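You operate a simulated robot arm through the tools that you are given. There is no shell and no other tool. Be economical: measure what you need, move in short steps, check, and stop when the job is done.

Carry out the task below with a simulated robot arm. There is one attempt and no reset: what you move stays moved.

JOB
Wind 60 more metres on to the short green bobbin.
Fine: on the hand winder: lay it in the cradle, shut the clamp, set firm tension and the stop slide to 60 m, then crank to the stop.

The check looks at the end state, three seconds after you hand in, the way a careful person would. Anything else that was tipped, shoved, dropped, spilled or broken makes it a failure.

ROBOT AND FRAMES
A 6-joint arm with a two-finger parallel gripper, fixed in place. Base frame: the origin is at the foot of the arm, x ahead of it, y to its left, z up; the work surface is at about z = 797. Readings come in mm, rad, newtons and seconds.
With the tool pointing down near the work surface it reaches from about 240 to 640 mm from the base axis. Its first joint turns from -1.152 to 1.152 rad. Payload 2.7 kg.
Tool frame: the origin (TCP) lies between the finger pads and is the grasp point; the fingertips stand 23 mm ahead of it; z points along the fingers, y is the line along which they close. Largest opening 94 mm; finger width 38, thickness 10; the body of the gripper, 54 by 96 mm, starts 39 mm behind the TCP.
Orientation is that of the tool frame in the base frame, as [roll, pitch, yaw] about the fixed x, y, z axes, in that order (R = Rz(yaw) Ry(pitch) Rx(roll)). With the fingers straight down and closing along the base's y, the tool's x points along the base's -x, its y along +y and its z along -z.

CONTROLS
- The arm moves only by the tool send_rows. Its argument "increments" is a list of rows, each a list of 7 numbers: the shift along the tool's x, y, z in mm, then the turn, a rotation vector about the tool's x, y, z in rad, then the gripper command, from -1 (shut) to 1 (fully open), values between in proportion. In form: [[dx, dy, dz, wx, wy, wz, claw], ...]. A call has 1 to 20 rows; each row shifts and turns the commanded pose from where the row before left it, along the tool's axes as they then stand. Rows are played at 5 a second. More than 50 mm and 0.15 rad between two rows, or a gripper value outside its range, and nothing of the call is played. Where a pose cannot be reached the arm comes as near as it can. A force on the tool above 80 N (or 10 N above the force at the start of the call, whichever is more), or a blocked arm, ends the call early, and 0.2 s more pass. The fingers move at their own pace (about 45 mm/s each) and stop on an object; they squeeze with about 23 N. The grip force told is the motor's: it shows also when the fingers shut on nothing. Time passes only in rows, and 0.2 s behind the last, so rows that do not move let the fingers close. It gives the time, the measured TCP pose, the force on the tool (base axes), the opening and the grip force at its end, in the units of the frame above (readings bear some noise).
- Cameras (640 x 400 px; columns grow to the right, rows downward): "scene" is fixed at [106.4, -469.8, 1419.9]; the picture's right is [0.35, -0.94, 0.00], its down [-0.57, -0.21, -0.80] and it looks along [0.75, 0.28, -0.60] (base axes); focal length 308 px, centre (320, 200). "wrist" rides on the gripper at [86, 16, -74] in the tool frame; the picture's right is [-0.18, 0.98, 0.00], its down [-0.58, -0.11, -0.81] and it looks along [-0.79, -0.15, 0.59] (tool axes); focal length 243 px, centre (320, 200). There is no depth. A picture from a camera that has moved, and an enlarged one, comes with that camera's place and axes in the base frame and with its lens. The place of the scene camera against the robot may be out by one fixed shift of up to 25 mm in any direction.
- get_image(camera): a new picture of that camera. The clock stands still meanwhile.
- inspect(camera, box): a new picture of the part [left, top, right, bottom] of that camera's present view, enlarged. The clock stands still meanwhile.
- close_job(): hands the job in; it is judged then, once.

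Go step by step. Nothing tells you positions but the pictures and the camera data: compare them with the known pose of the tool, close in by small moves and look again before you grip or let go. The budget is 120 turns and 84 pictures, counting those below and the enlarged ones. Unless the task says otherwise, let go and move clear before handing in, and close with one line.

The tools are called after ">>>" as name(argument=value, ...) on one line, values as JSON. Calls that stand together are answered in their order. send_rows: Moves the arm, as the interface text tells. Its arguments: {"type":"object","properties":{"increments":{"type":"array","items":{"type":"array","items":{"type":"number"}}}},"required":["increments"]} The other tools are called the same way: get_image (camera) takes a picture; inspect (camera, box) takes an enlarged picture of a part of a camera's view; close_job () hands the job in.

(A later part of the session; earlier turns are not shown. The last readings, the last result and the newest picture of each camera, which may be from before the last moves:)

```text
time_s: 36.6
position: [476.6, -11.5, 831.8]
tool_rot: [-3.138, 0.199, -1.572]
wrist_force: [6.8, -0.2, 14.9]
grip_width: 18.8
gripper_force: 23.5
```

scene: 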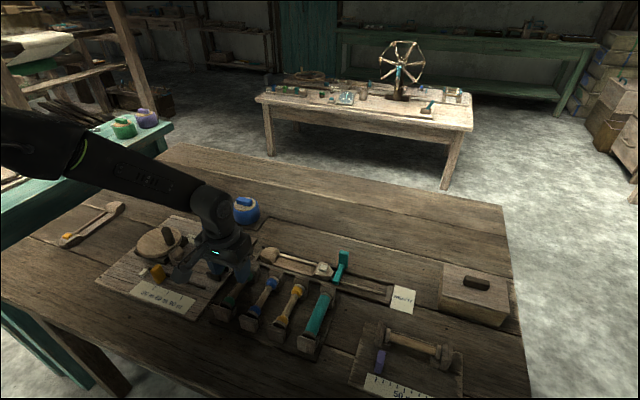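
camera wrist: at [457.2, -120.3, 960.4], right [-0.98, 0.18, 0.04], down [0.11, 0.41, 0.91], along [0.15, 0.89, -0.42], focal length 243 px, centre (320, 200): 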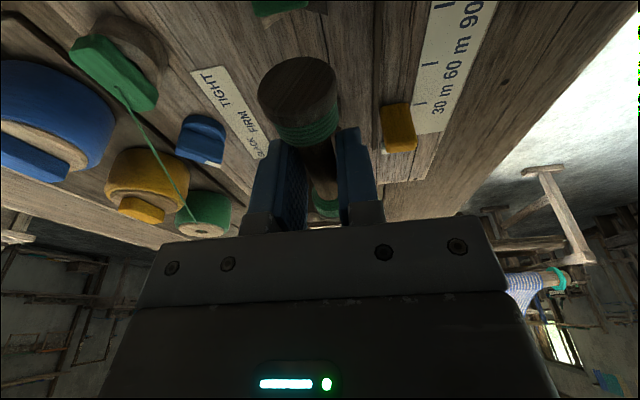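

>>> send_rows(increments=[[0, -3, 0, 0, 0, 0, -1], [0, 0, 0, 0, 0, 0, -1]])

>>> send_rows(increments=[[0.4, 0, 2, 0, 0, 0, -1], [0, 0, 0, 0, 0, 0, -1]])

>>> inspect(camera="scene", box=[150, 220, 240, 280])

>>> inspect(camera="wrist", box=[200, 0, 440, 200])

```text
time_s: 37.2
position: [478.5, -11.0, 830.1]
tool_rot: [3.141, 0.201, -1.573]
wrist_force: [4.9, 0.2, 7.8]
grip_width: 19.1
gripper_force: 22.9
```

```text
time_s: 37.8
position: [477.9, -11.6, 829.7]
tool_rot: [-3.138, 0.201, -1.57]
wrist_force: [6.9, 0.9, 11.6]
grip_width: 19.0
gripper_force: 22.7
```

```text
6.67 times, centred on (195, 250) of scene
camera zoom: at [106.4, -469.9, 1419.9], right [0.35, -0.94, 0.0], down [-0.57, -0.21, -0.8], along [0.75, 0.28, -0.6], focal length 2051 px, centre (1153, -133)
```

zoom: 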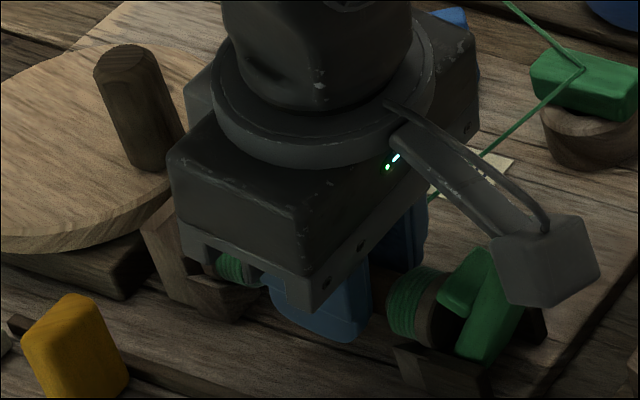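

```text
2.00 times, centred on (320, 100) of wrist
camera zoom: at [462.8, -111.1, 884.0], right [-0.98, 0.18, 0.03], down [0.11, 0.41, 0.91], along [0.15, 0.89, -0.42], focal length 485 px, centre (320, 400)
```

zoom: 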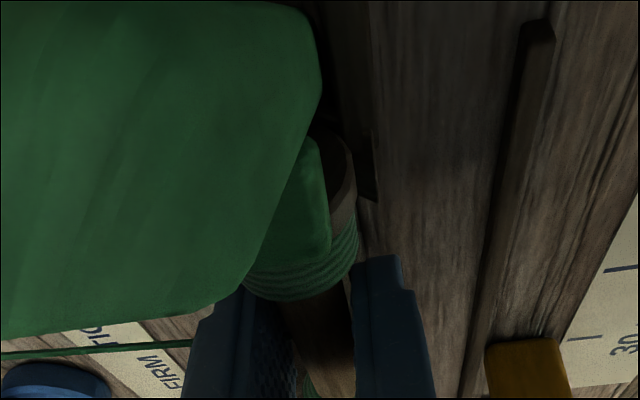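

A thread now runs from the guide to the bobbin, so it is seated. I release and rise straight up.

>>> send_rows(increments=[[0, 0, 0, 0, 0, 0, -0.45], [0, 0, 0, 0, 0, 0, -0.3], [0, 0, 0, 0, 0, 0, -0.2], [0, 0, 0, 0, 0, 0, -0.2], [-1, 0, -4.9, 0, 0, 0, -0.2], [-2, 0, -9.8, 0, 0, 0, -0.2], [-4, 0, -19.6, 0, 0, 0, -0.2], [-6, 0, -29.4, 0, 0, 0, -0.2], [-6, 0, -29.4, 0, 0, 0, -0.2], [0, 0, 0, 0, 0, 0, -0.2]])

>>> inspect(camera="scene", box=[130, 200, 250, 280])

>>> get_image(camera="wrist")

```text
time_s: 40.0
position: [479.0, -11.4, 923.6]
tool_rot: [-3.139, 0.199, -1.569]
wrist_force: [0.0, -0.9, 0.3]
grip_width: 37.5
gripper_force: 0.1
```

```text
5.00 times, centred on (190, 240) of scene
camera zoom: at [106.4, -469.8, 1419.9], right [0.35, -0.94, 0.0], down [-0.57, -0.21, -0.8], along [0.75, 0.28, -0.6], focal length 1538 px, centre (970, 0)
```

zoom: 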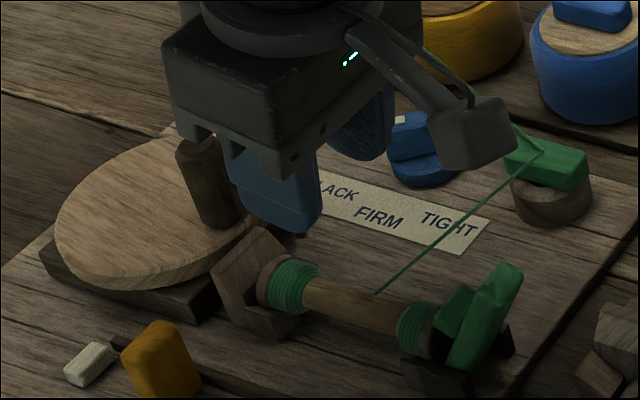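

```text
38 pictures are left
camera wrist: at [463.1, -111.3, 978.9], right [-0.98, 0.18, 0.04], down [0.11, 0.41, 0.91], along [0.15, 0.89, -0.42], focal length 243 px, centre (320, 200)
```

wrist: 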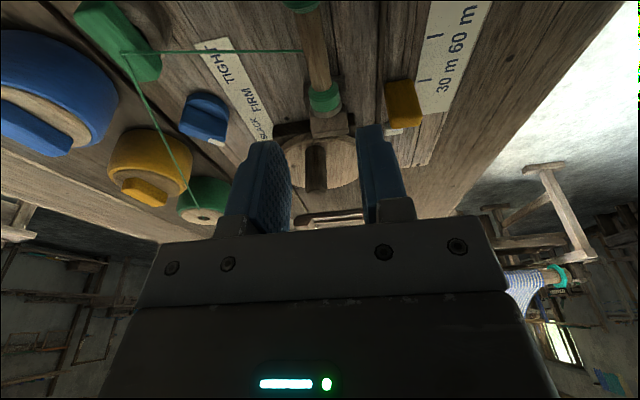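

The bobbin lies in the cradle with its axis at x≈478. Next I straighten, close the fingers and go outside the lever to push it inward (+y).

>>> send_rows(increments=[[0, 0, 0, 0, 0.1, 0, -0.5], [0, 0, 0, 0, 0.1, 0, -1], [35, -1, 0, 0, 0, 0, -1], [35, -1, 0, 0, 0, 0, -1], [35, -1, 0, 0, 0, 0, -1], [30, 0, 0, 0, 0, 0, -1], [0, 0, 25, 0, 0, 0, -1], [0, 0, 23, 0, 0, 0, -1], [0, 0, 0, 0, 0, 0, -1]])

>>> get_image(camera="wrist")

>>> inspect(camera="scene", box=[150, 200, 270, 280])

```text
time_s: 42.0
position: [481.6, -145.1, 873.7]
tool_rot: [-3.138, 0.0, -1.572]
wrist_force: [0.0, 0.9, 0.4]
grip_width: 0.0
gripper_force: 22.6
```

```text
37 pictures are left
camera wrist: at [466.5, -233.1, 947.6], right [-0.98, 0.18, 0.0], down [0.11, 0.58, 0.81], along [0.15, 0.79, -0.59], focal length 243 px, centre (320, 200)
```

wrist: 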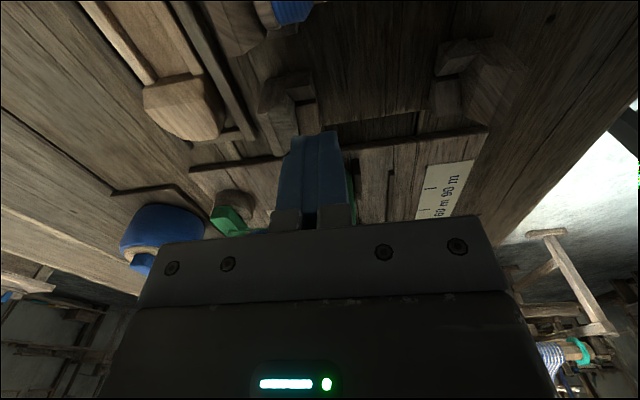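

```text
5.00 times, centred on (210, 240) of scene
camera zoom: at [106.4, -469.9, 1419.9], right [0.35, -0.94, 0.0], down [-0.57, -0.21, -0.8], along [0.75, 0.28, -0.6], focal length 1538 px, centre (870, 0)
```

zoom: 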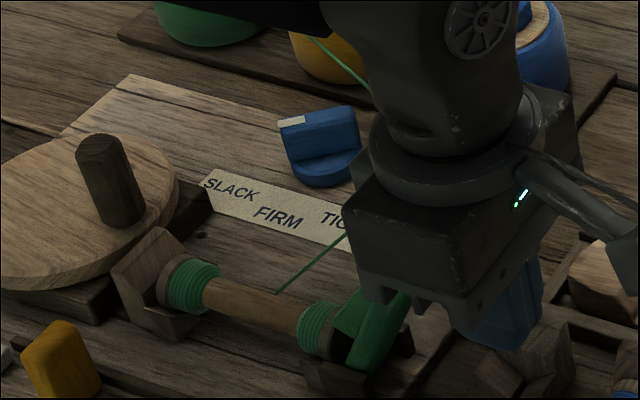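

>>> send_rows(increments=[[-10, 0, 0, 0, 0, 0, -1], [-10, 0, 0, 0, 0, 0, -1], [-5, 0, 0, 0, 0, 0, -1], [-5, 0, 0, 0, 0, 0, -1], [0, 0, 0, 0, 0, 0, -1]])

>>> inspect(camera="scene", box=[150, 210, 270, 290])

```text
time_s: 43.2
position: [483.4, -114.7, 874.8]
tool_rot: [-3.14, -0.001, -1.571]
wrist_force: [-0.9, -0.1, 0.8]
grip_width: 0.0
gripper_force: 23.1
```

```text
5.00 times, centred on (210, 250) of scene
camera zoom: at [106.4, -469.8, 1419.9], right [0.35, -0.94, 0.0], down [-0.57, -0.21, -0.8], along [0.75, 0.28, -0.6], focal length 1538 px, centre (870, -50)
```

zoom: 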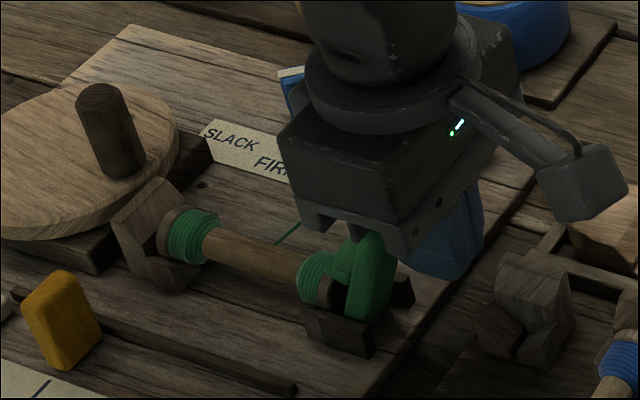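

The lever is already swinging with little force. I continue pushing.

>>> send_rows(increments=[[-6, 0, 0, 0, 0, 0, -1], [-6, 0, 0, 0, 0, 0, -1], [-6, 0, 0, 0, 0, 0, -1], [0, 0, 0, 0, 0, 0, -1]])

>>> inspect(camera="scene", box=[150, 210, 270, 290])

```text
time_s: 44.2
position: [481.4, -98.1, 878.9]
tool_rot: [-3.135, -0.002, -1.571]
wrist_force: [-4.7, -4.4, 25.0]
grip_width: 0.1
gripper_force: 23.6
```

```text
5.00 times, centred on (210, 250) of scene
camera zoom: at [105.9, -469.9, 1419.9], right [0.35, -0.94, 0.0], down [-0.57, -0.21, -0.8], along [0.75, 0.28, -0.6], focal length 1538 px, centre (870, -50)
```

zoom: 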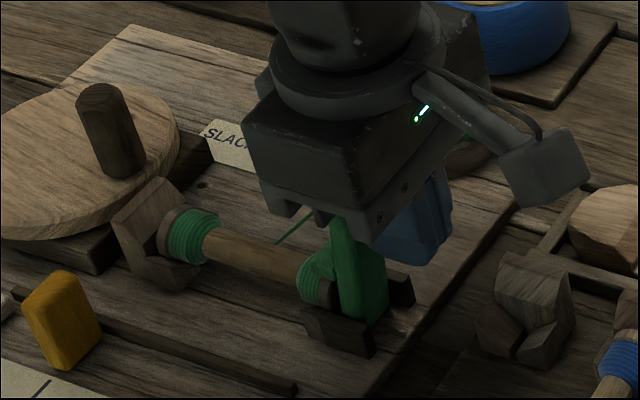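

The lever's top touches the gripper body, so I back off slightly, raise 28 mm, and continue pushing higher on the lever.

>>> send_rows(increments=[[8, 0, 0, 0, 0, 0, -1], [4, 0, -14, 0, 0, 0, -1], [0, 0, -14, 0, 0, 0, -1], [0, 0, 0, 0, 0, 0, -1]])

>>> inspect(camera="scene", box=[150, 210, 270, 290])

```text
time_s: 45.2
position: [480.4, -108.7, 903.1]
tool_rot: [-3.141, 0.0, -1.571]
wrist_force: [0.3, 0.4, -0.5]
grip_width: 0.0
gripper_force: 23.1
```

```text
5.00 times, centred on (210, 250) of scene
camera zoom: at [106.4, -469.8, 1419.9], right [0.35, -0.94, 0.0], down [-0.57, -0.21, -0.8], along [0.75, 0.28, -0.6], focal length 1538 px, centre (870, -50)
```

zoom: 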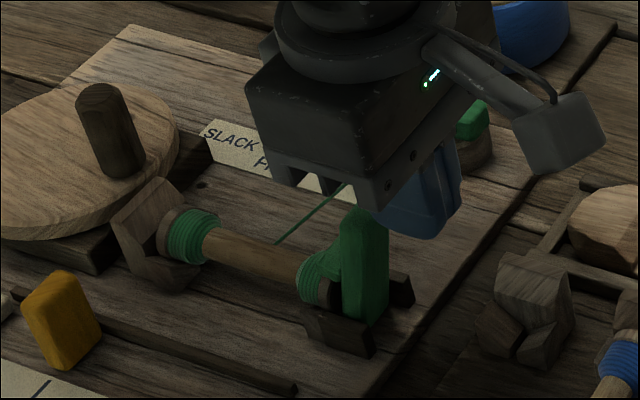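

>>> send_rows(increments=[[30, 0, -20, 0, 0, 0, -1], [30, 0, -20, 0, 0, 0, -1], [0, 0, 0, 0, 0, 0, -1]])

>>> inspect(camera="scene", box=[170, 210, 260, 280])

>>> inspect(camera="wrist", box=[200, 60, 440, 220])

```text
time_s: 46.0
position: [480.9, -169.2, 946.5]
tool_rot: [-3.14, 0.0, -1.571]
wrist_force: [-0.2, 0.7, -0.6]
grip_width: 0.0
gripper_force: 23.2
```

```text
5.71 times, centred on (215, 245) of scene
camera zoom: at [106.4, -469.9, 1419.9], right [0.35, -0.94, 0.0], down [-0.57, -0.21, -0.8], along [0.75, 0.28, -0.6], focal length 1758 px, centre (920, -57)
```

zoom: 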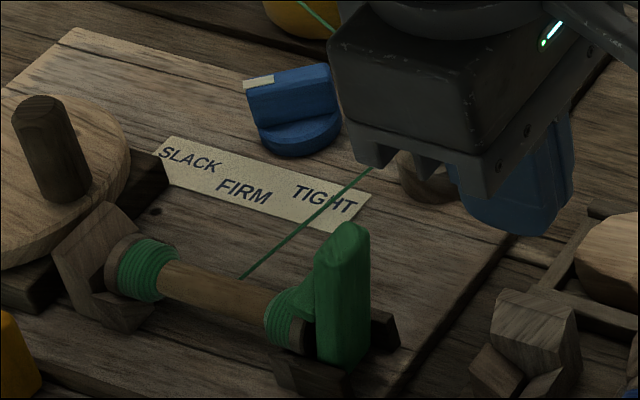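

```text
2.50 times, centred on (320, 140) of wrist
camera zoom: at [464.7, -256.2, 1019.1], right [-0.98, 0.18, 0.0], down [0.11, 0.58, 0.81], along [0.15, 0.79, -0.59], focal length 606 px, centre (320, 350)
```

zoom: 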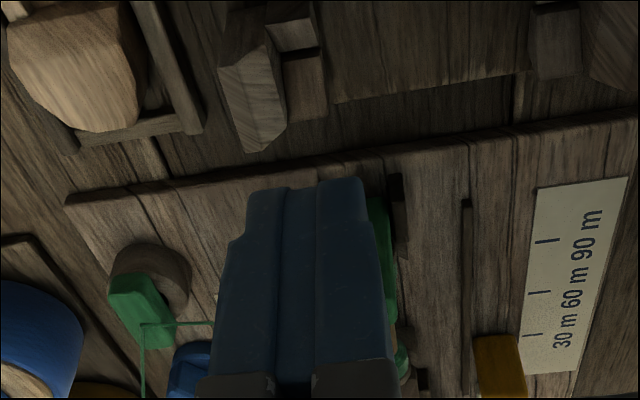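

The lever is upright but still leans out about 10°. I'll push again a little higher, in small steps, watching the force.

>>> send_rows(increments=[[-25, 0, 30, 0, 0, 0, -1], [-25, 0, 31, 0, 0, 0, -1], [-9, 0, 0, 0, 0, 0, -1], [-5, 0, 0, 0, 0, 0, -1], [0, 0, 0, 0, 0, 0, -1]])

>>> send_rows(increments=[[-4, 0, 0, 0, 0, 0, -1], [-4, 0, 0, 0, 0, 0, -1], [0, 0, 0, 0, 0, 0, -1]])

>>> inspect(camera="scene", box=[170, 210, 260, 280])

```text
time_s: 47.2
position: [480.9, -106.1, 883.8]
tool_rot: [-3.14, 0.001, -1.571]
wrist_force: [0.3, -0.4, -0.3]
grip_width: 0.3
gripper_force: 22.9
```

```text
time_s: 48.0
position: [480.5, -97.4, 884.5]
tool_rot: [-3.14, 0.0, -1.571]
wrist_force: [-0.4, -0.1, -0.7]
grip_width: 0.0
gripper_force: 23.2
```

```text
5.71 times, centred on (215, 245) of scene
camera zoom: at [106.4, -469.8, 1419.9], right [0.35, -0.94, 0.0], down [-0.57, -0.21, -0.8], along [0.75, 0.28, -0.6], focal length 1758 px, centre (920, -57)
```

zoom: 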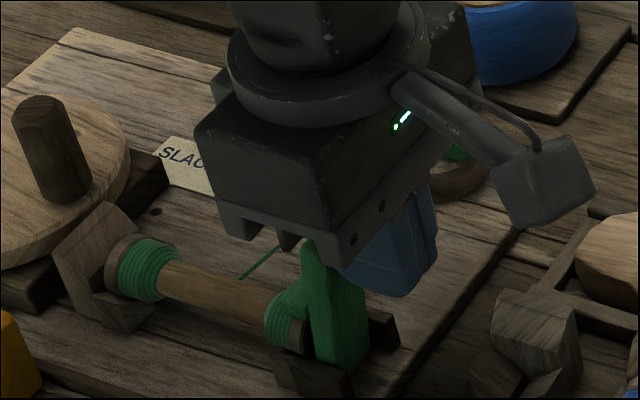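

>>> send_rows(increments=[[-4, 0, 0, 0, 0, 0, -1], [0, 0, 0, 0, 0, 0, -1]])

>>> send_rows(increments=[[-4, 0, 0, 0, 0, 0, -1], [0, 0, 0, 0, 0, 0, -1]])

>>> send_rows(increments=[[-4, 0, 0, 0, 0, 0, -1], [0, 0, 0, 0, 0, 0, -1]])

>>> inspect(camera="scene", box=[170, 210, 260, 280])

```text
time_s: 48.6
position: [481.2, -93.7, 883.2]
tool_rot: [-3.14, 0.001, -1.572]
wrist_force: [0.2, 1.2, -0.1]
grip_width: 0.2
gripper_force: 23.0
```

```text
time_s: 49.2
position: [480.3, -89.8, 882.9]
tool_rot: [-3.141, -0.001, -1.571]
wrist_force: [-1.1, -0.2, 0.4]
grip_width: 0.0
gripper_force: 23.5
```

```text
time_s: 49.8
position: [481.3, -87.2, 882.3]
tool_rot: [-3.141, -0.001, -1.571]
wrist_force: [-4.7, -14.8, 2.7]
grip_width: 0.0
gripper_force: 22.7
```

```text
5.71 times, centred on (215, 245) of scene
camera zoom: at [106.2, -470.2, 1419.8], right [0.35, -0.94, 0.0], down [-0.57, -0.21, -0.8], along [0.75, 0.28, -0.6], focal length 1758 px, centre (920, -57)
```

zoom: 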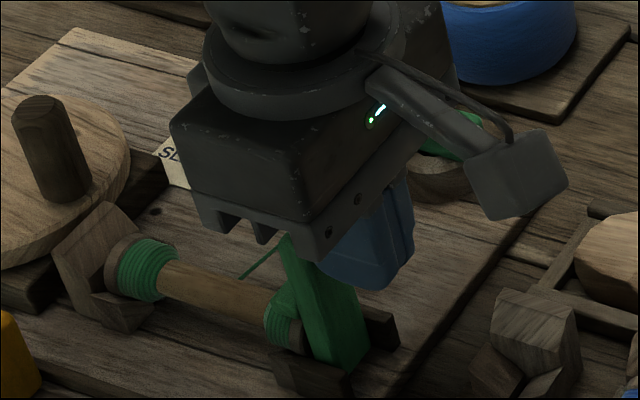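

Firm resistance now (15 N), so the lever is at its stop. I back off and see whether it stays.

>>> send_rows(increments=[[-2, 0, 0, 0, 0, 0, -1], [0, 0, 0, 0, 0, 0, -1], [15, 0, 0, 0, 0, 0, -1], [20, 0, -15, 0, 0, 0, -1], [20, 0, -40, 0, 0, 0, -1], [0, 0, 0, 0, 0, 0, -1]])

>>> inspect(camera="scene", box=[170, 210, 260, 280])

```text
time_s: 51.2
position: [480.1, -138.9, 936.9]
tool_rot: [-3.141, -0.001, -1.571]
wrist_force: [-1.1, -0.1, 0.5]
grip_width: 0.1
gripper_force: 22.7
```

```text
5.71 times, centred on (215, 245) of scene
camera zoom: at [106.4, -469.9, 1419.9], right [0.35, -0.94, 0.0], down [-0.57, -0.21, -0.8], along [0.75, 0.28, -0.6], focal length 1758 px, centre (920, -57)
```

zoom: 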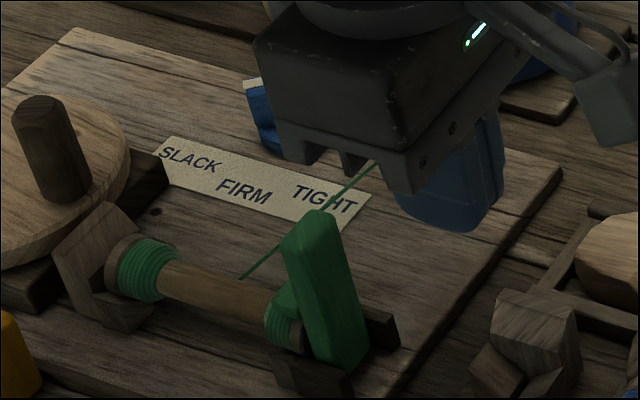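

The clamp lever stays shut. Next is the tension dial near (579,33), its pointer at SLACK. I turn back to the default yaw and go look at it.

>>> send_rows(increments=[[0, 0, -20, 0, 0, 0.1428, -1], [0, 0, 0, 0, 0, 0.1428, -1], [0, 0, 0, 0, 0, 0.1428, -1], [0, 0, 0, 0, 0, 0.1428, -1], [0, 0, 0, 0, 0, 0.1428, -1], [0, 0, 0, 0, 0, 0.1428, -1], [0, 0, 0, 0, 0, 0.1428, -1], [0, 0, 0, 0, 0, 0.1428, -1], [0, 0, 0, 0, 0, 0.1428, 0], [0, 0, 0, 0, 0, 0.1428, 0], [0, 0, 0, 0, 0, 0.1428, 0], [-5, 45, 0, 0, 0, 0, 0], [-5, 45, 0, 0, 0, 0, 0], [-5, 45, 0, 0, 0, 0, 0], [-15, 35, 0, 0, 0, 0, 0], [0, 0, 0, 0, 0, 0, 0]])

>>> get_image(camera="wrist")

```text
time_s: 54.6
position: [509.6, 30.8, 957.2]
tool_rot: [3.141, 0.002, -3.141]
wrist_force: [0.7, 0.8, 0.2]
grip_width: 47.3
gripper_force: 0.2
```

```text
27 pictures are left
camera wrist: at [423.6, 47.2, 1031.3], right [0.18, 0.98, 0.0], down [0.58, -0.11, 0.81], along [0.79, -0.15, -0.59], focal length 243 px, centre (320, 200)
```

wrist: 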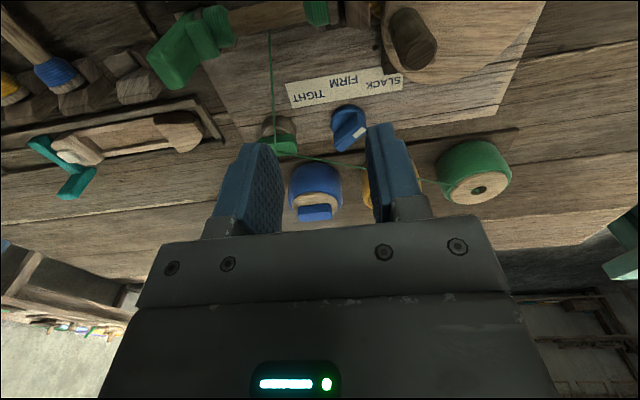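

>>> inspect(camera="wrist", box=[270, 60, 430, 160])

```text
4.00 times, centred on (350, 110) of wrist
camera zoom: at [423.6, 47.2, 1031.3], right [0.18, 0.98, 0.0], down [0.58, -0.11, 0.81], along [0.79, -0.15, -0.59], focal length 970 px, centre (200, 560)
```

zoom: 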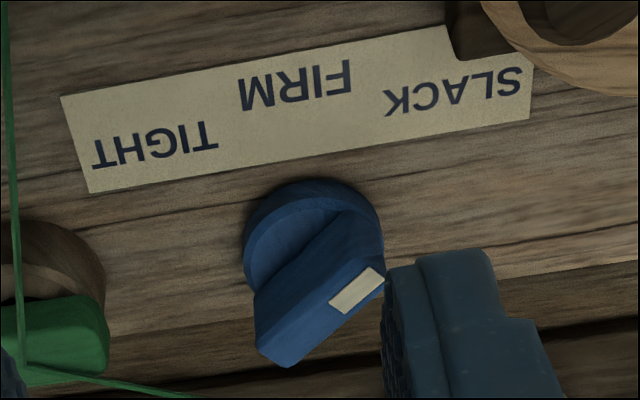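

The dial is at about (582,48), with FIRM exactly toward −x and the fin pointing about 55° round to SLACK. I move over it and align the fingers with the fin.

>>> send_rows(increments=[[-36, 8, 0, 0, 0, 0, 0], [-36, 8.5, 0, 0, 0, 0, 0], [0, 0, 0, 0, 0, 0.14, 0], [0, 0, 0, 0, 0, 0.14, 0], [0, 0, 0, 0, 0, 0.14, 0], [0, 0, 0, 0, 0, 0.14, 0], [0, 0, 0, 0, 0, 0.14, 0], [0, 0, 0, 0, 0, 0.14, 0], [0, 0, 0, 0, 0, 0.12, 0], [0, 0, 30, 0, 0, 0, 0], [0, 0, 30, 0, 0, 0, 0], [0, 0, 0, 0, 0, 0, 0]])

>>> get_image(camera="wrist")

```text
time_s: 57.2
position: [582.1, 47.2, 899.5]
tool_rot: [3.141, 0.001, 2.182]
wrist_force: [-0.8, 0.0, 0.6]
grip_width: 47.4
gripper_force: 0.0
```

```text
25 pictures are left
camera wrist: at [546.3, 126.8, 972.1], right [0.91, 0.41, 0.0], down [0.24, -0.54, 0.81], along [0.33, -0.73, -0.59], focal length 243 px, centre (320, 200)
```

wrist: 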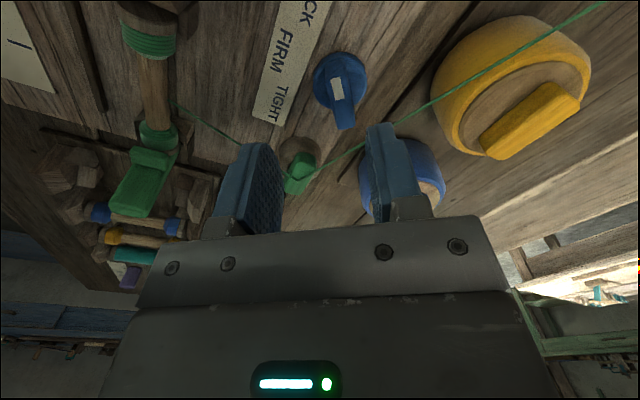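

Combining both views, the dial is nearer (597,49) with its fin top at about z=821. I shift there, descend part way and recheck.

>>> send_rows(increments=[[-6, 12, 0, 0, 0, 0, 0], [0, 0, 20, 0, 0, 0, 0], [0, 0, 10, 0, 0, 0, 0], [0, 0, 0, 0, 0, 0, 0]])

>>> get_image(camera="wrist")

```text
time_s: 58.2
position: [595.6, 49.4, 868.1]
tool_rot: [3.14, 0.002, 2.181]
wrist_force: [-0.1, 0.6, -0.2]
grip_width: 47.2
gripper_force: 0.0
```

```text
24 pictures are left
camera wrist: at [561.0, 128.8, 941.4], right [0.91, 0.41, 0.0], down [0.24, -0.54, 0.81], along [0.33, -0.73, -0.59], focal length 243 px, centre (320, 200)
```

wrist: 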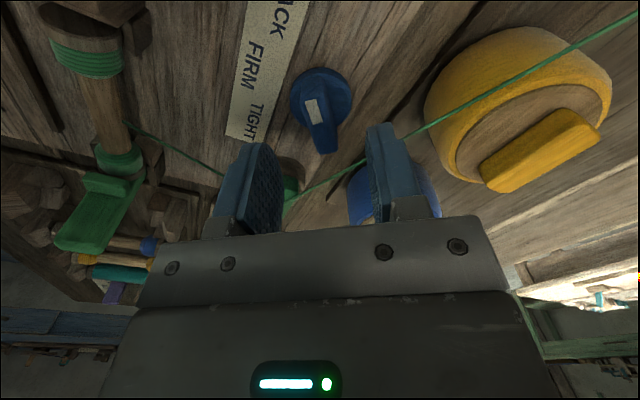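

Aligned with the fin. I descend around it.

>>> send_rows(increments=[[0, 0, 15, 0, 0, 0, 0], [0, 0, 13, 0, 0, 0, 0], [0, 0, 0, 0, 0, 0, 0]])

>>> get_image(camera="wrist")

```text
time_s: 59.0
position: [596.5, 50.4, 839.7]
tool_rot: [3.141, 0.002, 2.18]
wrist_force: [0.2, 0.5, 0.8]
grip_width: 47.1
gripper_force: 0.1
```

```text
23 pictures are left
camera wrist: at [560.5, 130.1, 913.2], right [0.91, 0.41, 0.0], down [0.24, -0.54, 0.81], along [0.33, -0.73, -0.59], focal length 243 px, centre (320, 200)
```

wrist: 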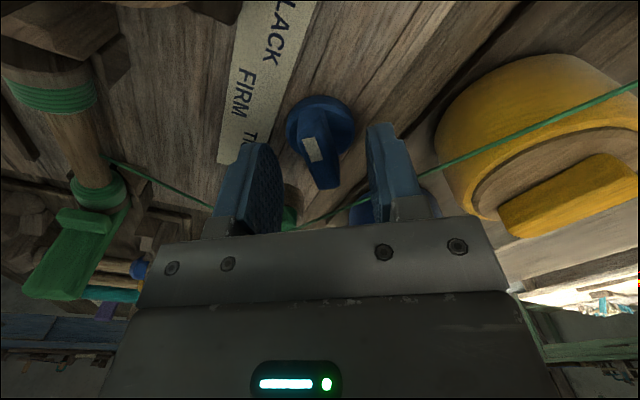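

>>> send_rows(increments=[[0, 0, 4, 0, 0, 0, 0], [0, 0, 3, 0, 0, 0, 0], [0, 0, 0, 0, 0, 0, 0]])

>>> send_rows(increments=[[0, 0, 0, 0, 0, 0, -0.4], [0, 0, 0, 0, 0, 0, -0.7], [0, 0, 0, 0, 0, 0, -1], [0, 0, 0, 0, 0, 0, -1], [0, 0, 0, 0, 0, 0, -1]])

```text
time_s: 59.8
position: [596.8, 50.8, 832.8]
tool_rot: [3.14, 0.001, 2.182]
wrist_force: [0.2, -0.6, -0.7]
grip_width: 46.8
gripper_force: 0.0
```

```text
time_s: 61.0
position: [596.1, 50.5, 833.1]
tool_rot: [3.141, 0.003, 2.182]
wrist_force: [-7.6, -2.5, 2.6]
grip_width: 16.2
gripper_force: 45.7
```

Fin gripped (16 mm). I turn toward FIRM in two halves.

>>> send_rows(increments=[[0, 0, 0, 0, 0, -0.12, -1], [0, 0, 0, 0, 0, -0.12, -1], [0, 0, 0, 0, 0, -0.12, -1], [0, 0, 0, 0, 0, -0.12, -1], [0, 0, 0, 0, 0, 0, -1]])

>>> send_rows(increments=[[0, 0, 0, 0, 0, -0.12, -1], [0, 0, 0, 0, 0, -0.12, -1], [0, 0, 0, 0, 0, -0.12, -1], [0, 0, 0, 0, 0, -0.12, -1], [0, 0, 0, 0, 0, 0, -1], [0, 0, 0, 0, 0, 0, -1]])

>>> get_image(camera="wrist")

```text
time_s: 62.2
position: [595.2, 48.4, 832.8]
tool_rot: [-3.141, 0.0, 2.663]
wrist_force: [-4.4, -4.6, -5.3]
grip_width: 13.8
gripper_force: 44.8
```

```text
time_s: 63.6
position: [595.3, 49.0, 832.2]
tool_rot: [-3.14, -0.004, 3.141]
wrist_force: [-18.5, -20.7, -5.4]
grip_width: 13.5
gripper_force: 45.1
```

```text
22 pictures are left
camera wrist: at [509.8, 63.5, 906.8], right [0.18, 0.98, 0.0], down [0.58, -0.11, 0.8], along [0.79, -0.15, -0.59], focal length 243 px, centre (320, 200)
```

wrist: 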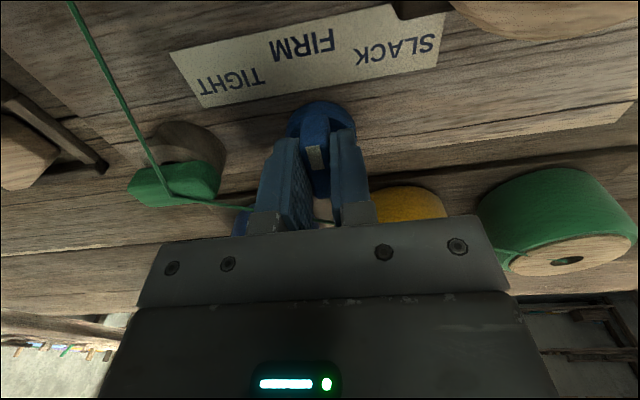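

The fin now points at FIRM. I open and lift to check.

>>> send_rows(increments=[[0, 0, 0, 0, 0, 0, -0.5], [0, 0, 0, 0, 0, 0, -0.1], [0, 0, 0, 0, 0, 0, -0.1], [0, 0, -15, 0, 0, 0, -0.1], [0, 0, -30, 0, 0, 0, -0.1], [20, 0, -30, 0, 0, 0, -0.1], [30, 0, -20, 0, 0, 0, -0.1], [0, 0, 0, 0, 0, 0, -0.1]])

>>> inspect(camera="wrist", box=[220, 40, 460, 190])

```text
time_s: 65.4
position: [547.7, 51.3, 929.5]
tool_rot: [3.141, 0.003, 3.14]
wrist_force: [0.0, 1.0, 0.3]
grip_width: 42.6
gripper_force: 0.1
```

```text
2.67 times, centred on (340, 115) of wrist
camera zoom: at [461.1, 66.5, 1002.9], right [0.18, 0.98, 0.0], down [0.58, -0.11, 0.81], along [0.79, -0.15, -0.59], focal length 647 px, centre (267, 427)
```

zoom: 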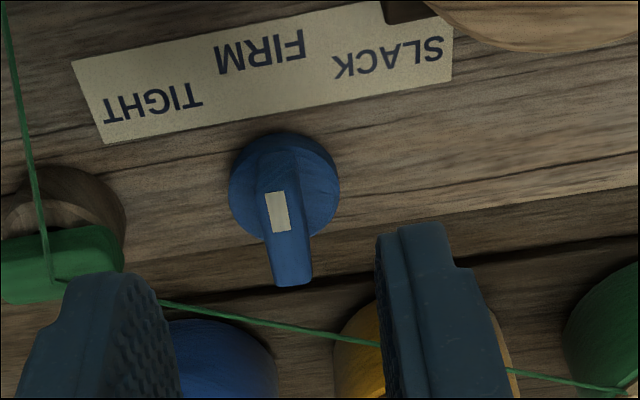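

The dial points at FIRM. Next is the yellow stop slide: I rise and move back over it.

>>> send_rows(increments=[[0, 0, -30, 0, 0, 0, 0.1], [45, 0, 0, 0, 0, 0, 0.1], [45, 0, 0, 0, 0, 0, 0.1], [45, 0, 0, 0, 0, 0, 0.1], [25, 0, 20, 0, 0, 0, 0.1], [0, 0, 40, 0, 0, 0, 0.1], [0, 0, 0, 0, 0, 0, 0.1]])

>>> get_image(camera="wrist")

```text
time_s: 67.0
position: [385.8, 47.5, 899.3]
tool_rot: [-3.14, 0.001, -3.14]
wrist_force: [-0.1, -0.4, 0.0]
grip_width: 51.7
gripper_force: 0.0
```

```text
20 pictures are left
camera wrist: at [299.5, 63.1, 972.2], right [0.18, 0.98, 0.0], down [0.58, -0.11, 0.81], along [0.79, -0.15, -0.59], focal length 243 px, centre (320, 200)
```

wrist: 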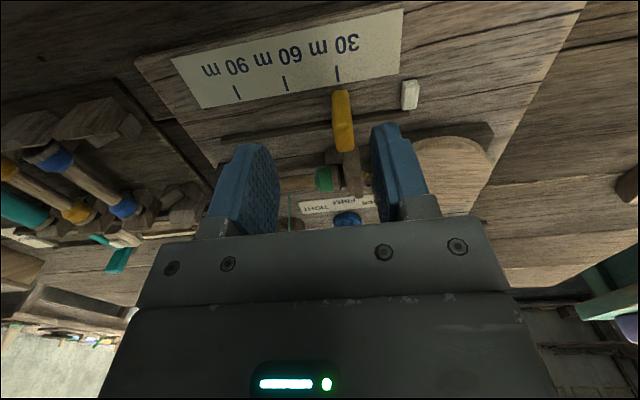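

>>> send_rows(increments=[[-11, 6, 0, 0, 0, 0, -0.2], [-11, 6, 10, 0, 0, 0, -0.2], [0, 0, 24, 0, 0, 0, -0.2], [0, 0, 0, 0, 0, 0, -0.2]])

>>> get_image(camera="wrist")

```text
time_s: 68.0
position: [407.9, 59.6, 864.3]
tool_rot: [3.142, 0.002, -3.141]
wrist_force: [0.3, -0.6, -1.0]
grip_width: 37.5
gripper_force: 0.0
```

```text
19 pictures are left
camera wrist: at [322.5, 76.3, 937.9], right [0.18, 0.98, 0.0], down [0.58, -0.11, 0.81], along [0.79, -0.15, -0.59], focal length 243 px, centre (320, 200)
```

wrist: 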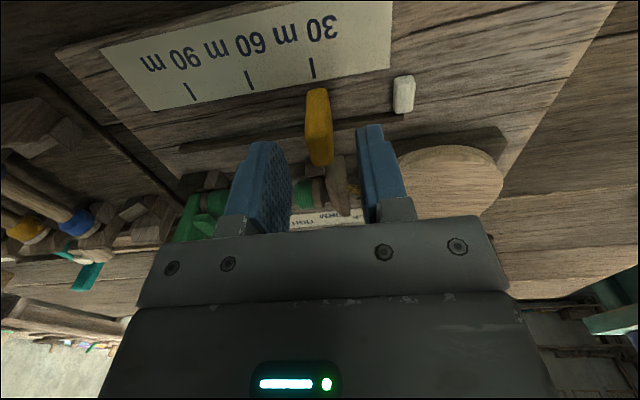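

The slide's top is centred at about (419,59,828). I go to x=414, lower and close on it.

>>> send_rows(increments=[[-6, -0.5, 10, 0, 0, 0, -0.2], [0, 0, 10, 0, 0, 0, -0.2], [0, 0, 7, 0, 0, 0, -0.2], [0, 0, 0, 0, 0, 0, -0.2]])

>>> send_rows(increments=[[0, 0, 0, 0, 0, 0, -0.4], [0, 0, 0, 0, 0, 0, -0.7], [0, 0, 0, 0, 0, 0, -1], [0, 0, 0, 0, 0, 0, -1], [0, 0, 0, 0, 0, 0, -1]])

```text
time_s: 69.0
position: [415.4, 62.1, 837.3]
tool_rot: [-3.14, 0.0, 3.139]
wrist_force: [0.3, -0.1, 0.4]
grip_width: 37.6
gripper_force: 0.0
```

```text
time_s: 70.2
position: [414.6, 61.2, 838.8]
tool_rot: [-3.14, 0.002, 3.14]
wrist_force: [2.3, -2.5, -2.3]
grip_width: 14.0
gripper_force: 45.0
```

Gripped (14 mm). I slide it 34 mm toward −y, then compare with the 60 mark.

>>> send_rows(increments=[[0, -8, 0, 0, 0, 0, -1], [0, -8, 0, 0, 0, 0, -1], [0, -9, 0, 0, 0, 0, -1], [0, -9, 0, 0, 0, 0, -1], [0, 0, 0, 0, 0, 0, -1]])

>>> inspect(camera="wrist", box=[120, 0, 440, 200])

```text
time_s: 71.4
position: [414.2, 25.9, 838.0]
tool_rot: [-3.141, 0.002, -3.141]
wrist_force: [0.1, -1.5, -5.6]
grip_width: 14.1
gripper_force: 44.8
```

```text
2.00 times, centred on (280, 100) of wrist
camera zoom: at [328.7, 42.2, 910.9], right [0.18, 0.98, 0.0], down [0.58, -0.11, 0.81], along [0.79, -0.15, -0.59], focal length 485 px, centre (400, 400)
```

zoom: 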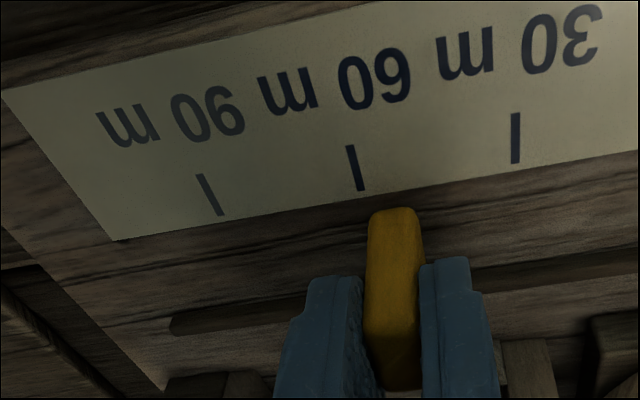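

>>> send_rows(increments=[[0, -4.5, 0, 0, 0, 0, -1], [0, 0, 0, 0, 0, 0, -1], [0, 0, 0, 0, 0, 0, -1]])

>>> inspect(camera="wrist", box=[220, 40, 420, 200])

>>> inspect(camera="scene", box=[110, 240, 210, 310])

```text
time_s: 72.2
position: [415.3, 22.9, 837.4]
tool_rot: [-3.141, 0.002, 3.142]
wrist_force: [2.7, 0.5, 4.2]
grip_width: 13.9
gripper_force: 44.9
```

```text
2.50 times, centred on (320, 120) of wrist
camera zoom: at [328.7, 38.2, 910.9], right [0.18, 0.98, 0.0], down [0.58, -0.11, 0.81], along [0.79, -0.15, -0.59], focal length 606 px, centre (320, 400)
```

zoom: 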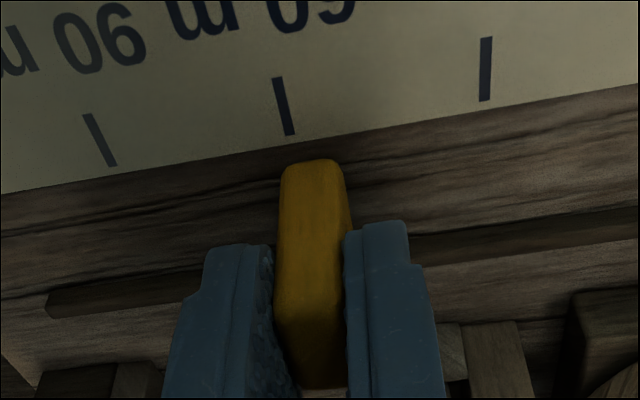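

```text
5.71 times, centred on (160, 275) of scene
camera zoom: at [106.4, -469.8, 1419.9], right [0.35, -0.94, 0.0], down [-0.57, -0.21, -0.8], along [0.75, 0.28, -0.6], focal length 1758 px, centre (1234, -229)
```

zoom: 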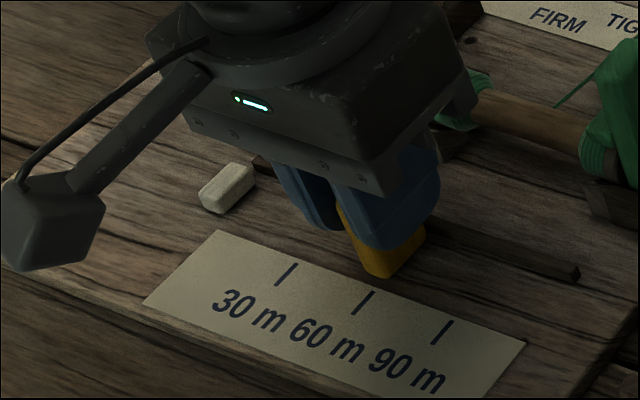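

Both views show the slide still about 3 mm short of the 60 tick, so I move it 3 mm more.

>>> send_rows(increments=[[0, -3, 0, 0, 0, 0, -1], [0, 0, 0, 0, 0, 0, -1], [0, 0, 0, 0, 0, 0, -0.6], [0, 0, 0, 0, 0, 0, -0.2], [0, 0, 0, 0, 0, 0, -0.2], [0, 0, -20, 0, 0, 0, -0.2], [20, 0, -30, 0, 0, 0, -0.2], [20, 0, -20, 0, 0, 0, -0.2], [0, 0, 0, 0, 0, 0, -0.2]])

>>> inspect(camera="scene", box=[120, 240, 210, 310])

>>> inspect(camera="wrist", box=[200, 20, 420, 170])

```text
time_s: 74.2
position: [372.8, 21.1, 907.2]
tool_rot: [3.141, 0.002, 3.14]
wrist_force: [1.2, -0.5, -0.5]
grip_width: 37.5
gripper_force: 0.1
```

```text
5.71 times, centred on (165, 275) of scene
camera zoom: at [106.4, -469.8, 1419.9], right [0.35, -0.94, 0.0], down [-0.57, -0.21, -0.8], along [0.75, 0.28, -0.6], focal length 1758 px, centre (1206, -229)
```

zoom: 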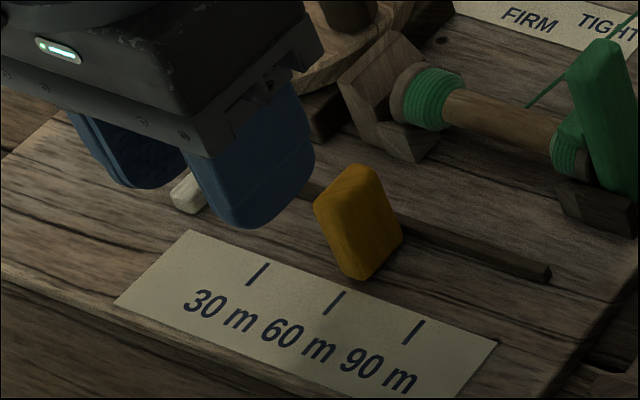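

```text
2.67 times, centred on (310, 95) of wrist
camera zoom: at [287.1, 36.1, 980.0], right [0.18, 0.98, 0.0], down [0.58, -0.11, 0.81], along [0.79, -0.15, -0.59], focal length 647 px, centre (347, 480)
```

zoom: 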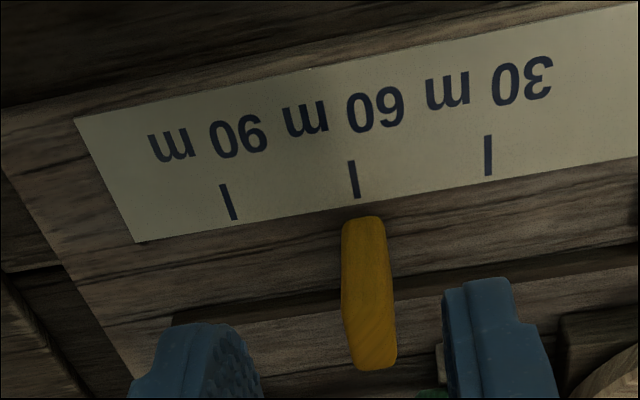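

The stop slide is on 60 m. Now the crank: the handle top is around (504,99,864). I go look at the disc from behind.

>>> send_rows(increments=[[0, 20, -30, 0, 0, 0, 0.3], [-20, 25, -25, 0, 0, 0, 0.3], [-25, 25, 0, 0, 0, 0, 0.3], [-25, 20, 0, 0, 0, 0, 0.3], [0, 0, 0, 0, 0, 0, 0.3]])

>>> get_image(camera="wrist")

```text
time_s: 75.4
position: [444.0, 110.1, 961.2]
tool_rot: [-3.141, 0.0, -3.14]
wrist_force: [-0.6, -0.5, -0.6]
grip_width: 61.2
gripper_force: 0.0
```

```text
13 pictures are left
camera wrist: at [357.4, 125.5, 1033.8], right [0.18, 0.98, 0.0], down [0.58, -0.11, 0.81], along [0.79, -0.15, -0.59], focal length 243 px, centre (320, 200)
```

wrist: 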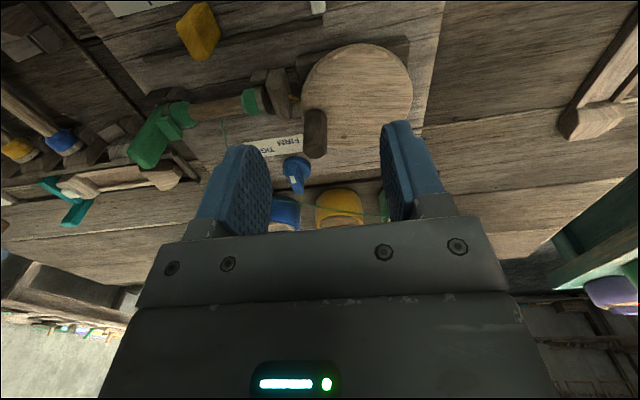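

The disc centre is at about (493,136) and the handle at (503,94), radius about 43. I move over the handle with a 32 mm opening and check before lowering.

>>> send_rows(increments=[[-30, -8, 0, 0, 0, 0, -0.3], [-29, -8, 20, 0, 0, 0, -0.3], [0, 0, 40, 0, 0, 0, -0.3], [0, 0, 0, 0, 0, 0, -0.3]])

>>> get_image(camera="wrist")

```text
time_s: 76.4
position: [503.1, 93.1, 902.9]
tool_rot: [-3.141, 0.001, 3.141]
wrist_force: [0.0, 0.2, 0.6]
grip_width: 32.7
gripper_force: 0.0
```

```text
12 pictures are left
camera wrist: at [417.3, 108.8, 976.7], right [0.18, 0.98, 0.0], down [0.58, -0.11, 0.81], along [0.79, -0.15, -0.59], focal length 243 px, centre (320, 200)
```

wrist: 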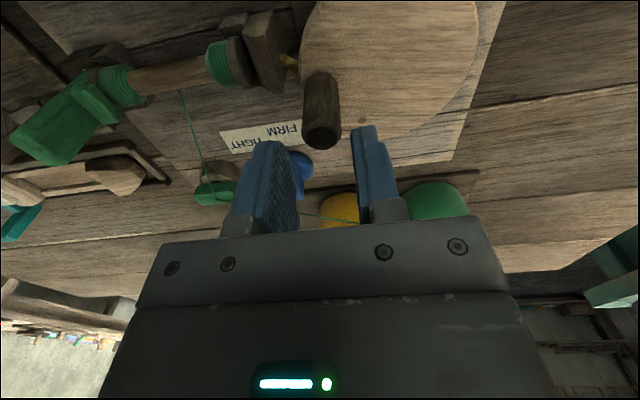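

>>> send_rows(increments=[[-2, 0, 20, 0, 0, 0, -0.3], [0, 0, 15, 0, 0, 0, -0.3], [0, 0, 10, 0, 0, 0, -0.3], [0, 0, 0, 0, 0, 0, -0.6], [0, 0, 0, 0, 0, 0, -1], [0, 0, 0, 0, 0, 0, -1], [0, 0, 0, 0, 0, 0, -1]])

>>> get_image(camera="wrist")

```text
time_s: 78.0
position: [505.3, 95.2, 859.9]
tool_rot: [3.14, 0.001, -3.138]
wrist_force: [0.5, 15.7, -4.9]
grip_width: 21.5
gripper_force: 44.8
```

```text
11 pictures are left
camera wrist: at [419.6, 110.2, 931.8], right [0.18, 0.98, 0.0], down [0.58, -0.11, 0.81], along [0.79, -0.15, -0.59], focal length 243 px, centre (320, 200)
```

wrist: 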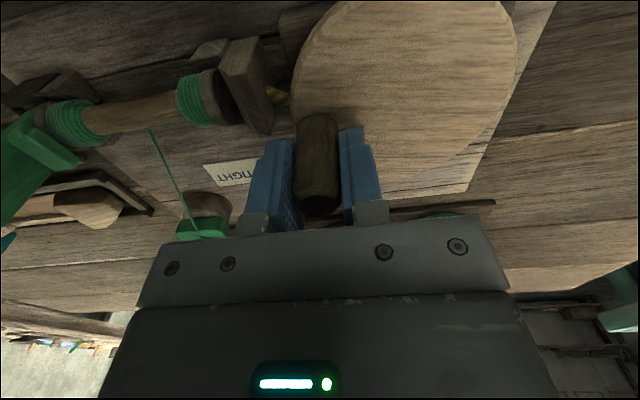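

Handle gripped. I try 40° clockwise and read the forces.

>>> send_rows(increments=[[7.3, -1.9, 0, 0, 0, 0, -1], [7.6, -0.5, 0, 0, 0, 0, -1], [7.5, 0.8, 0, 0, 0, 0, -1], [7.2, 2.1, 0, 0, 0, 0, -1], [0, 0, 0, 0, 0, 0, -1]])

>>> inspect(camera="scene", box=[100, 200, 240, 300])

```text
time_s: 79.2
position: [479.8, 100.7, 858.7]
tool_rot: [3.136, 0.019, -3.133]
wrist_force: [32.1, 52.0, -21.5]
grip_width: 21.1
gripper_force: 45.0
```

```text
4.00 times, centred on (170, 250) of scene
camera zoom: at [107.5, -468.5, 1420.3], right [0.35, -0.94, 0.0], down [-0.57, -0.21, -0.8], along [0.75, 0.28, -0.61], focal length 1231 px, centre (920, 0)
```

zoom: 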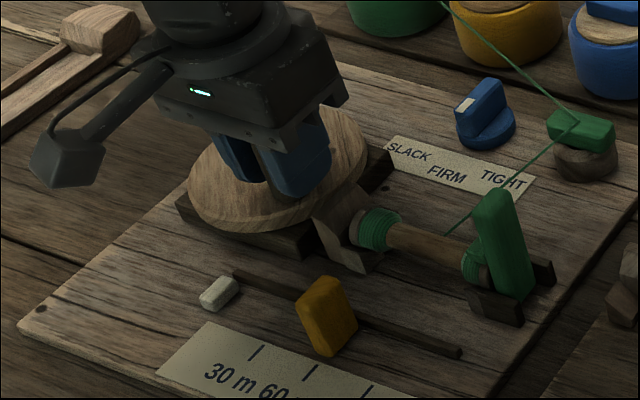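

The counter block has moved about 27 m toward the stop, so clockwise is right. The side force is radial error, so I correct the circle (centre ≈ (498,137)) and continue.

>>> send_rows(increments=[[0.6, 5, 0, 0, 0, 0, -1], [0.7, 5.7, 0, 0, 0, 0, -1], [5.3, 4.7, 0, 0, 0, 0, -1], [0, 0, 0, 0, 0, 0, -1]])

```text
time_s: 80.2
position: [469.3, 109.7, 859.3]
tool_rot: [3.141, 0.007, -3.14]
wrist_force: [8.6, 6.6, 9.2]
grip_width: 21.0
gripper_force: 45.0
```

>>> send_rows(increments=[[4.5, 5.5, 0, 0, 0, 0, -1], [0, 0, 0, 0, 0, 0, -1]])

>>> inspect(camera="scene", box=[100, 200, 240, 300])

```text
time_s: 80.8
position: [465.9, 115.3, 858.2]
tool_rot: [-3.141, 0.004, -3.141]
wrist_force: [10.5, 5.6, 14.2]
grip_width: 21.0
gripper_force: 44.9
```

```text
4.00 times, centred on (170, 250) of scene
camera zoom: at [106.4, -469.8, 1419.9], right [0.35, -0.94, 0.0], down [-0.57, -0.21, -0.8], along [0.75, 0.28, -0.6], focal length 1231 px, centre (920, 0)
```

zoom: 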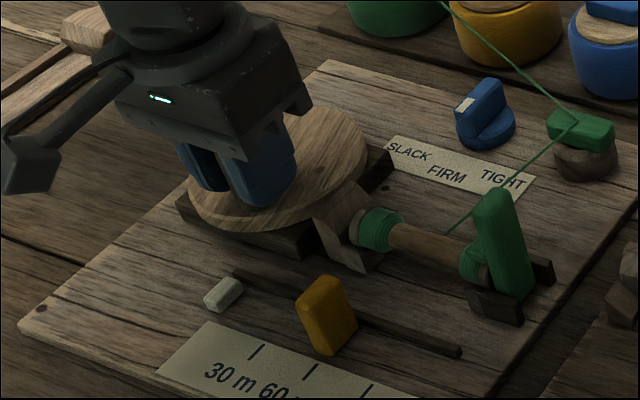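

The counter advances slowly (about one turn or more still to go). I continue round the circle in segments, checking force.

>>> send_rows(increments=[[3.9, 7.4, 0, 0, 0, 0, -1], [2.3, 8.1, 0, 0, 0, 0, -1], [0.6, 8.3, 0, 0, 0, 0, -1], [0, 0, 0, 0, 0, 0, -1]])

```text
time_s: 81.8
position: [461.2, 139.6, 859.5]
tool_rot: [3.139, 0.01, -3.141]
wrist_force: [31.5, -4.2, 10.6]
grip_width: 21.0
gripper_force: 44.9
```

>>> send_rows(increments=[[-5.4, 9.5, 0, 0, 0, 0, -1], [-3.4, 7.6, 0, 0, 0, 0, -1], [-4.8, 6.6, 0, 0, 0, 0, -1], [-6.2, 5.6, 0, 0, 0, 0, -1], [0, 0, 0, 0, 0, 0, -1]])

```text
time_s: 83.0
position: [478.4, 167.8, 858.7]
tool_rot: [3.14, 0.006, -3.14]
wrist_force: [4.7, -7.4, 32.1]
grip_width: 21.1
gripper_force: 44.7
```

>>> send_rows(increments=[[-7.1, 4.1, -3, 0, 0, 0, -1], [-7.9, 2.5, 0, 0, 0, 0, -1], [-8.2, 0.9, 0, 0, 0, 0, -1], [0, 0, 0, 0, 0, 0, -1]])

```text
time_s: 84.0
position: [501.6, 174.8, 858.2]
tool_rot: [-3.14, -0.001, 3.141]
wrist_force: [-0.1, -12.5, 7.4]
grip_width: 21.2
gripper_force: 45.4
```

>>> send_rows(increments=[[-8.5, -1.6, 0, 0, 0, 0, -1], [-7.9, -2.5, 0, 0, 0, 0, -1], [-7.1, -4.1, 0, 0, 0, 0, -1], [-6.2, -5.6, 0, 0, 0, 0, -1], [0, 0, 0, 0, 0, 0, -1]])

>>> send_rows(increments=[[-4.8, -6.6, 0, 0, 0, 0, -1], [-3.4, -7.6, 0, 0, 0, 0, -1], [-1.7, -8.1, 0, 0, 0, 0, -1], [0, -8.2, 0, 0, 0, 0, -1], [0, 0, 0, 0, 0, 0, -1]])

>>> inspect(camera="scene", box=[100, 220, 220, 300])

```text
time_s: 85.2
position: [530.6, 161.9, 859.0]
tool_rot: [3.14, -0.002, -3.141]
wrist_force: [-2.1, -0.9, -5.7]
grip_width: 21.2
gripper_force: 45.1
```

```text
time_s: 86.4
position: [542.2, 132.1, 858.6]
tool_rot: [3.14, -0.001, -3.14]
wrist_force: [3.8, -0.1, -23.6]
grip_width: 21.4
gripper_force: 44.8
```

```text
5.00 times, centred on (160, 260) of scene
camera zoom: at [106.9, -469.8, 1419.9], right [0.35, -0.94, 0.0], down [-0.57, -0.21, -0.8], along [0.75, 0.28, -0.6], focal length 1538 px, centre (1120, -100)
```

zoom: 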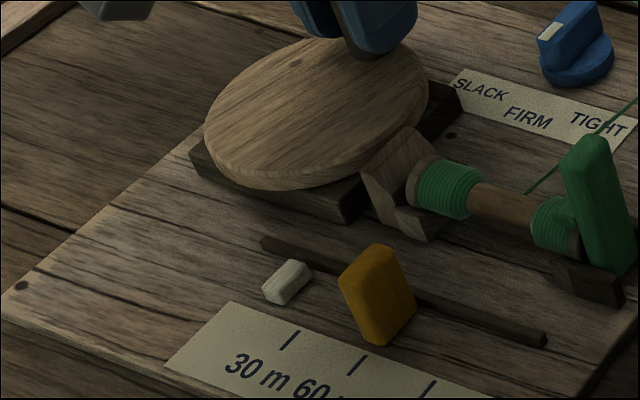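

The counter has advanced about two thirds of the way, and roughly half a turn remains. I continue clockwise.

>>> send_rows(increments=[[1.7, -8.1, 2, 0, 0, 0, -1], [3.4, -7.6, 1, 0, 0, 0, -1], [4.8, -6.6, 0, 0, 0, 0, -1], [6.2, -5.6, 0, 0, 0, 0, -1], [0, 0, 0, 0, 0, 0, -1]])

>>> send_rows(increments=[[7.1, -4.1, 0, 0, 0, 0, -1], [7.9, -2.5, 0, 0, 0, 0, -1], [8.2, -0.9, 0, 0, 0, 0, -1], [8.2, 0.9, 0, 0, 0, 0, -1], [0, 0, 0, 0, 0, 0, -1]])

```text
time_s: 87.6
position: [525.7, 103.9, 860.6]
tool_rot: [-3.141, 0.005, -3.141]
wrist_force: [1.6, -1.7, 5.2]
grip_width: 21.1
gripper_force: 44.9
```

```text
time_s: 88.8
position: [492.7, 95.5, 859.3]
tool_rot: [3.141, 0.003, -3.141]
wrist_force: [-2.6, -13.1, 20.5]
grip_width: 20.8
gripper_force: 45.1
```

>>> send_rows(increments=[[7.9, 2.5, -1, 0, 0, 0, -1], [7.1, 4.1, -1, 0, 0, 0, -1], [6.2, 5.6, 0, 0, 0, 0, -1], [0, 0, 0, 0, 0, 0, -1]])

>>> inspect(camera="scene", box=[100, 220, 220, 300])

```text
time_s: 89.8
position: [470.1, 108.7, 858.3]
tool_rot: [-3.14, -0.005, 3.141]
wrist_force: [-16.8, -13.5, 18.5]
grip_width: 21.1
gripper_force: 45.0
```

```text
5.00 times, centred on (160, 260) of scene
camera zoom: at [105.7, -470.3, 1419.8], right [0.35, -0.94, 0.0], down [-0.57, -0.21, -0.8], along [0.75, 0.28, -0.6], focal length 1538 px, centre (1120, -100)
```

zoom: 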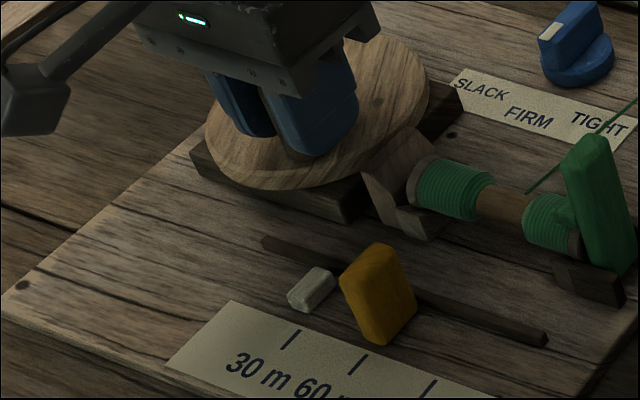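

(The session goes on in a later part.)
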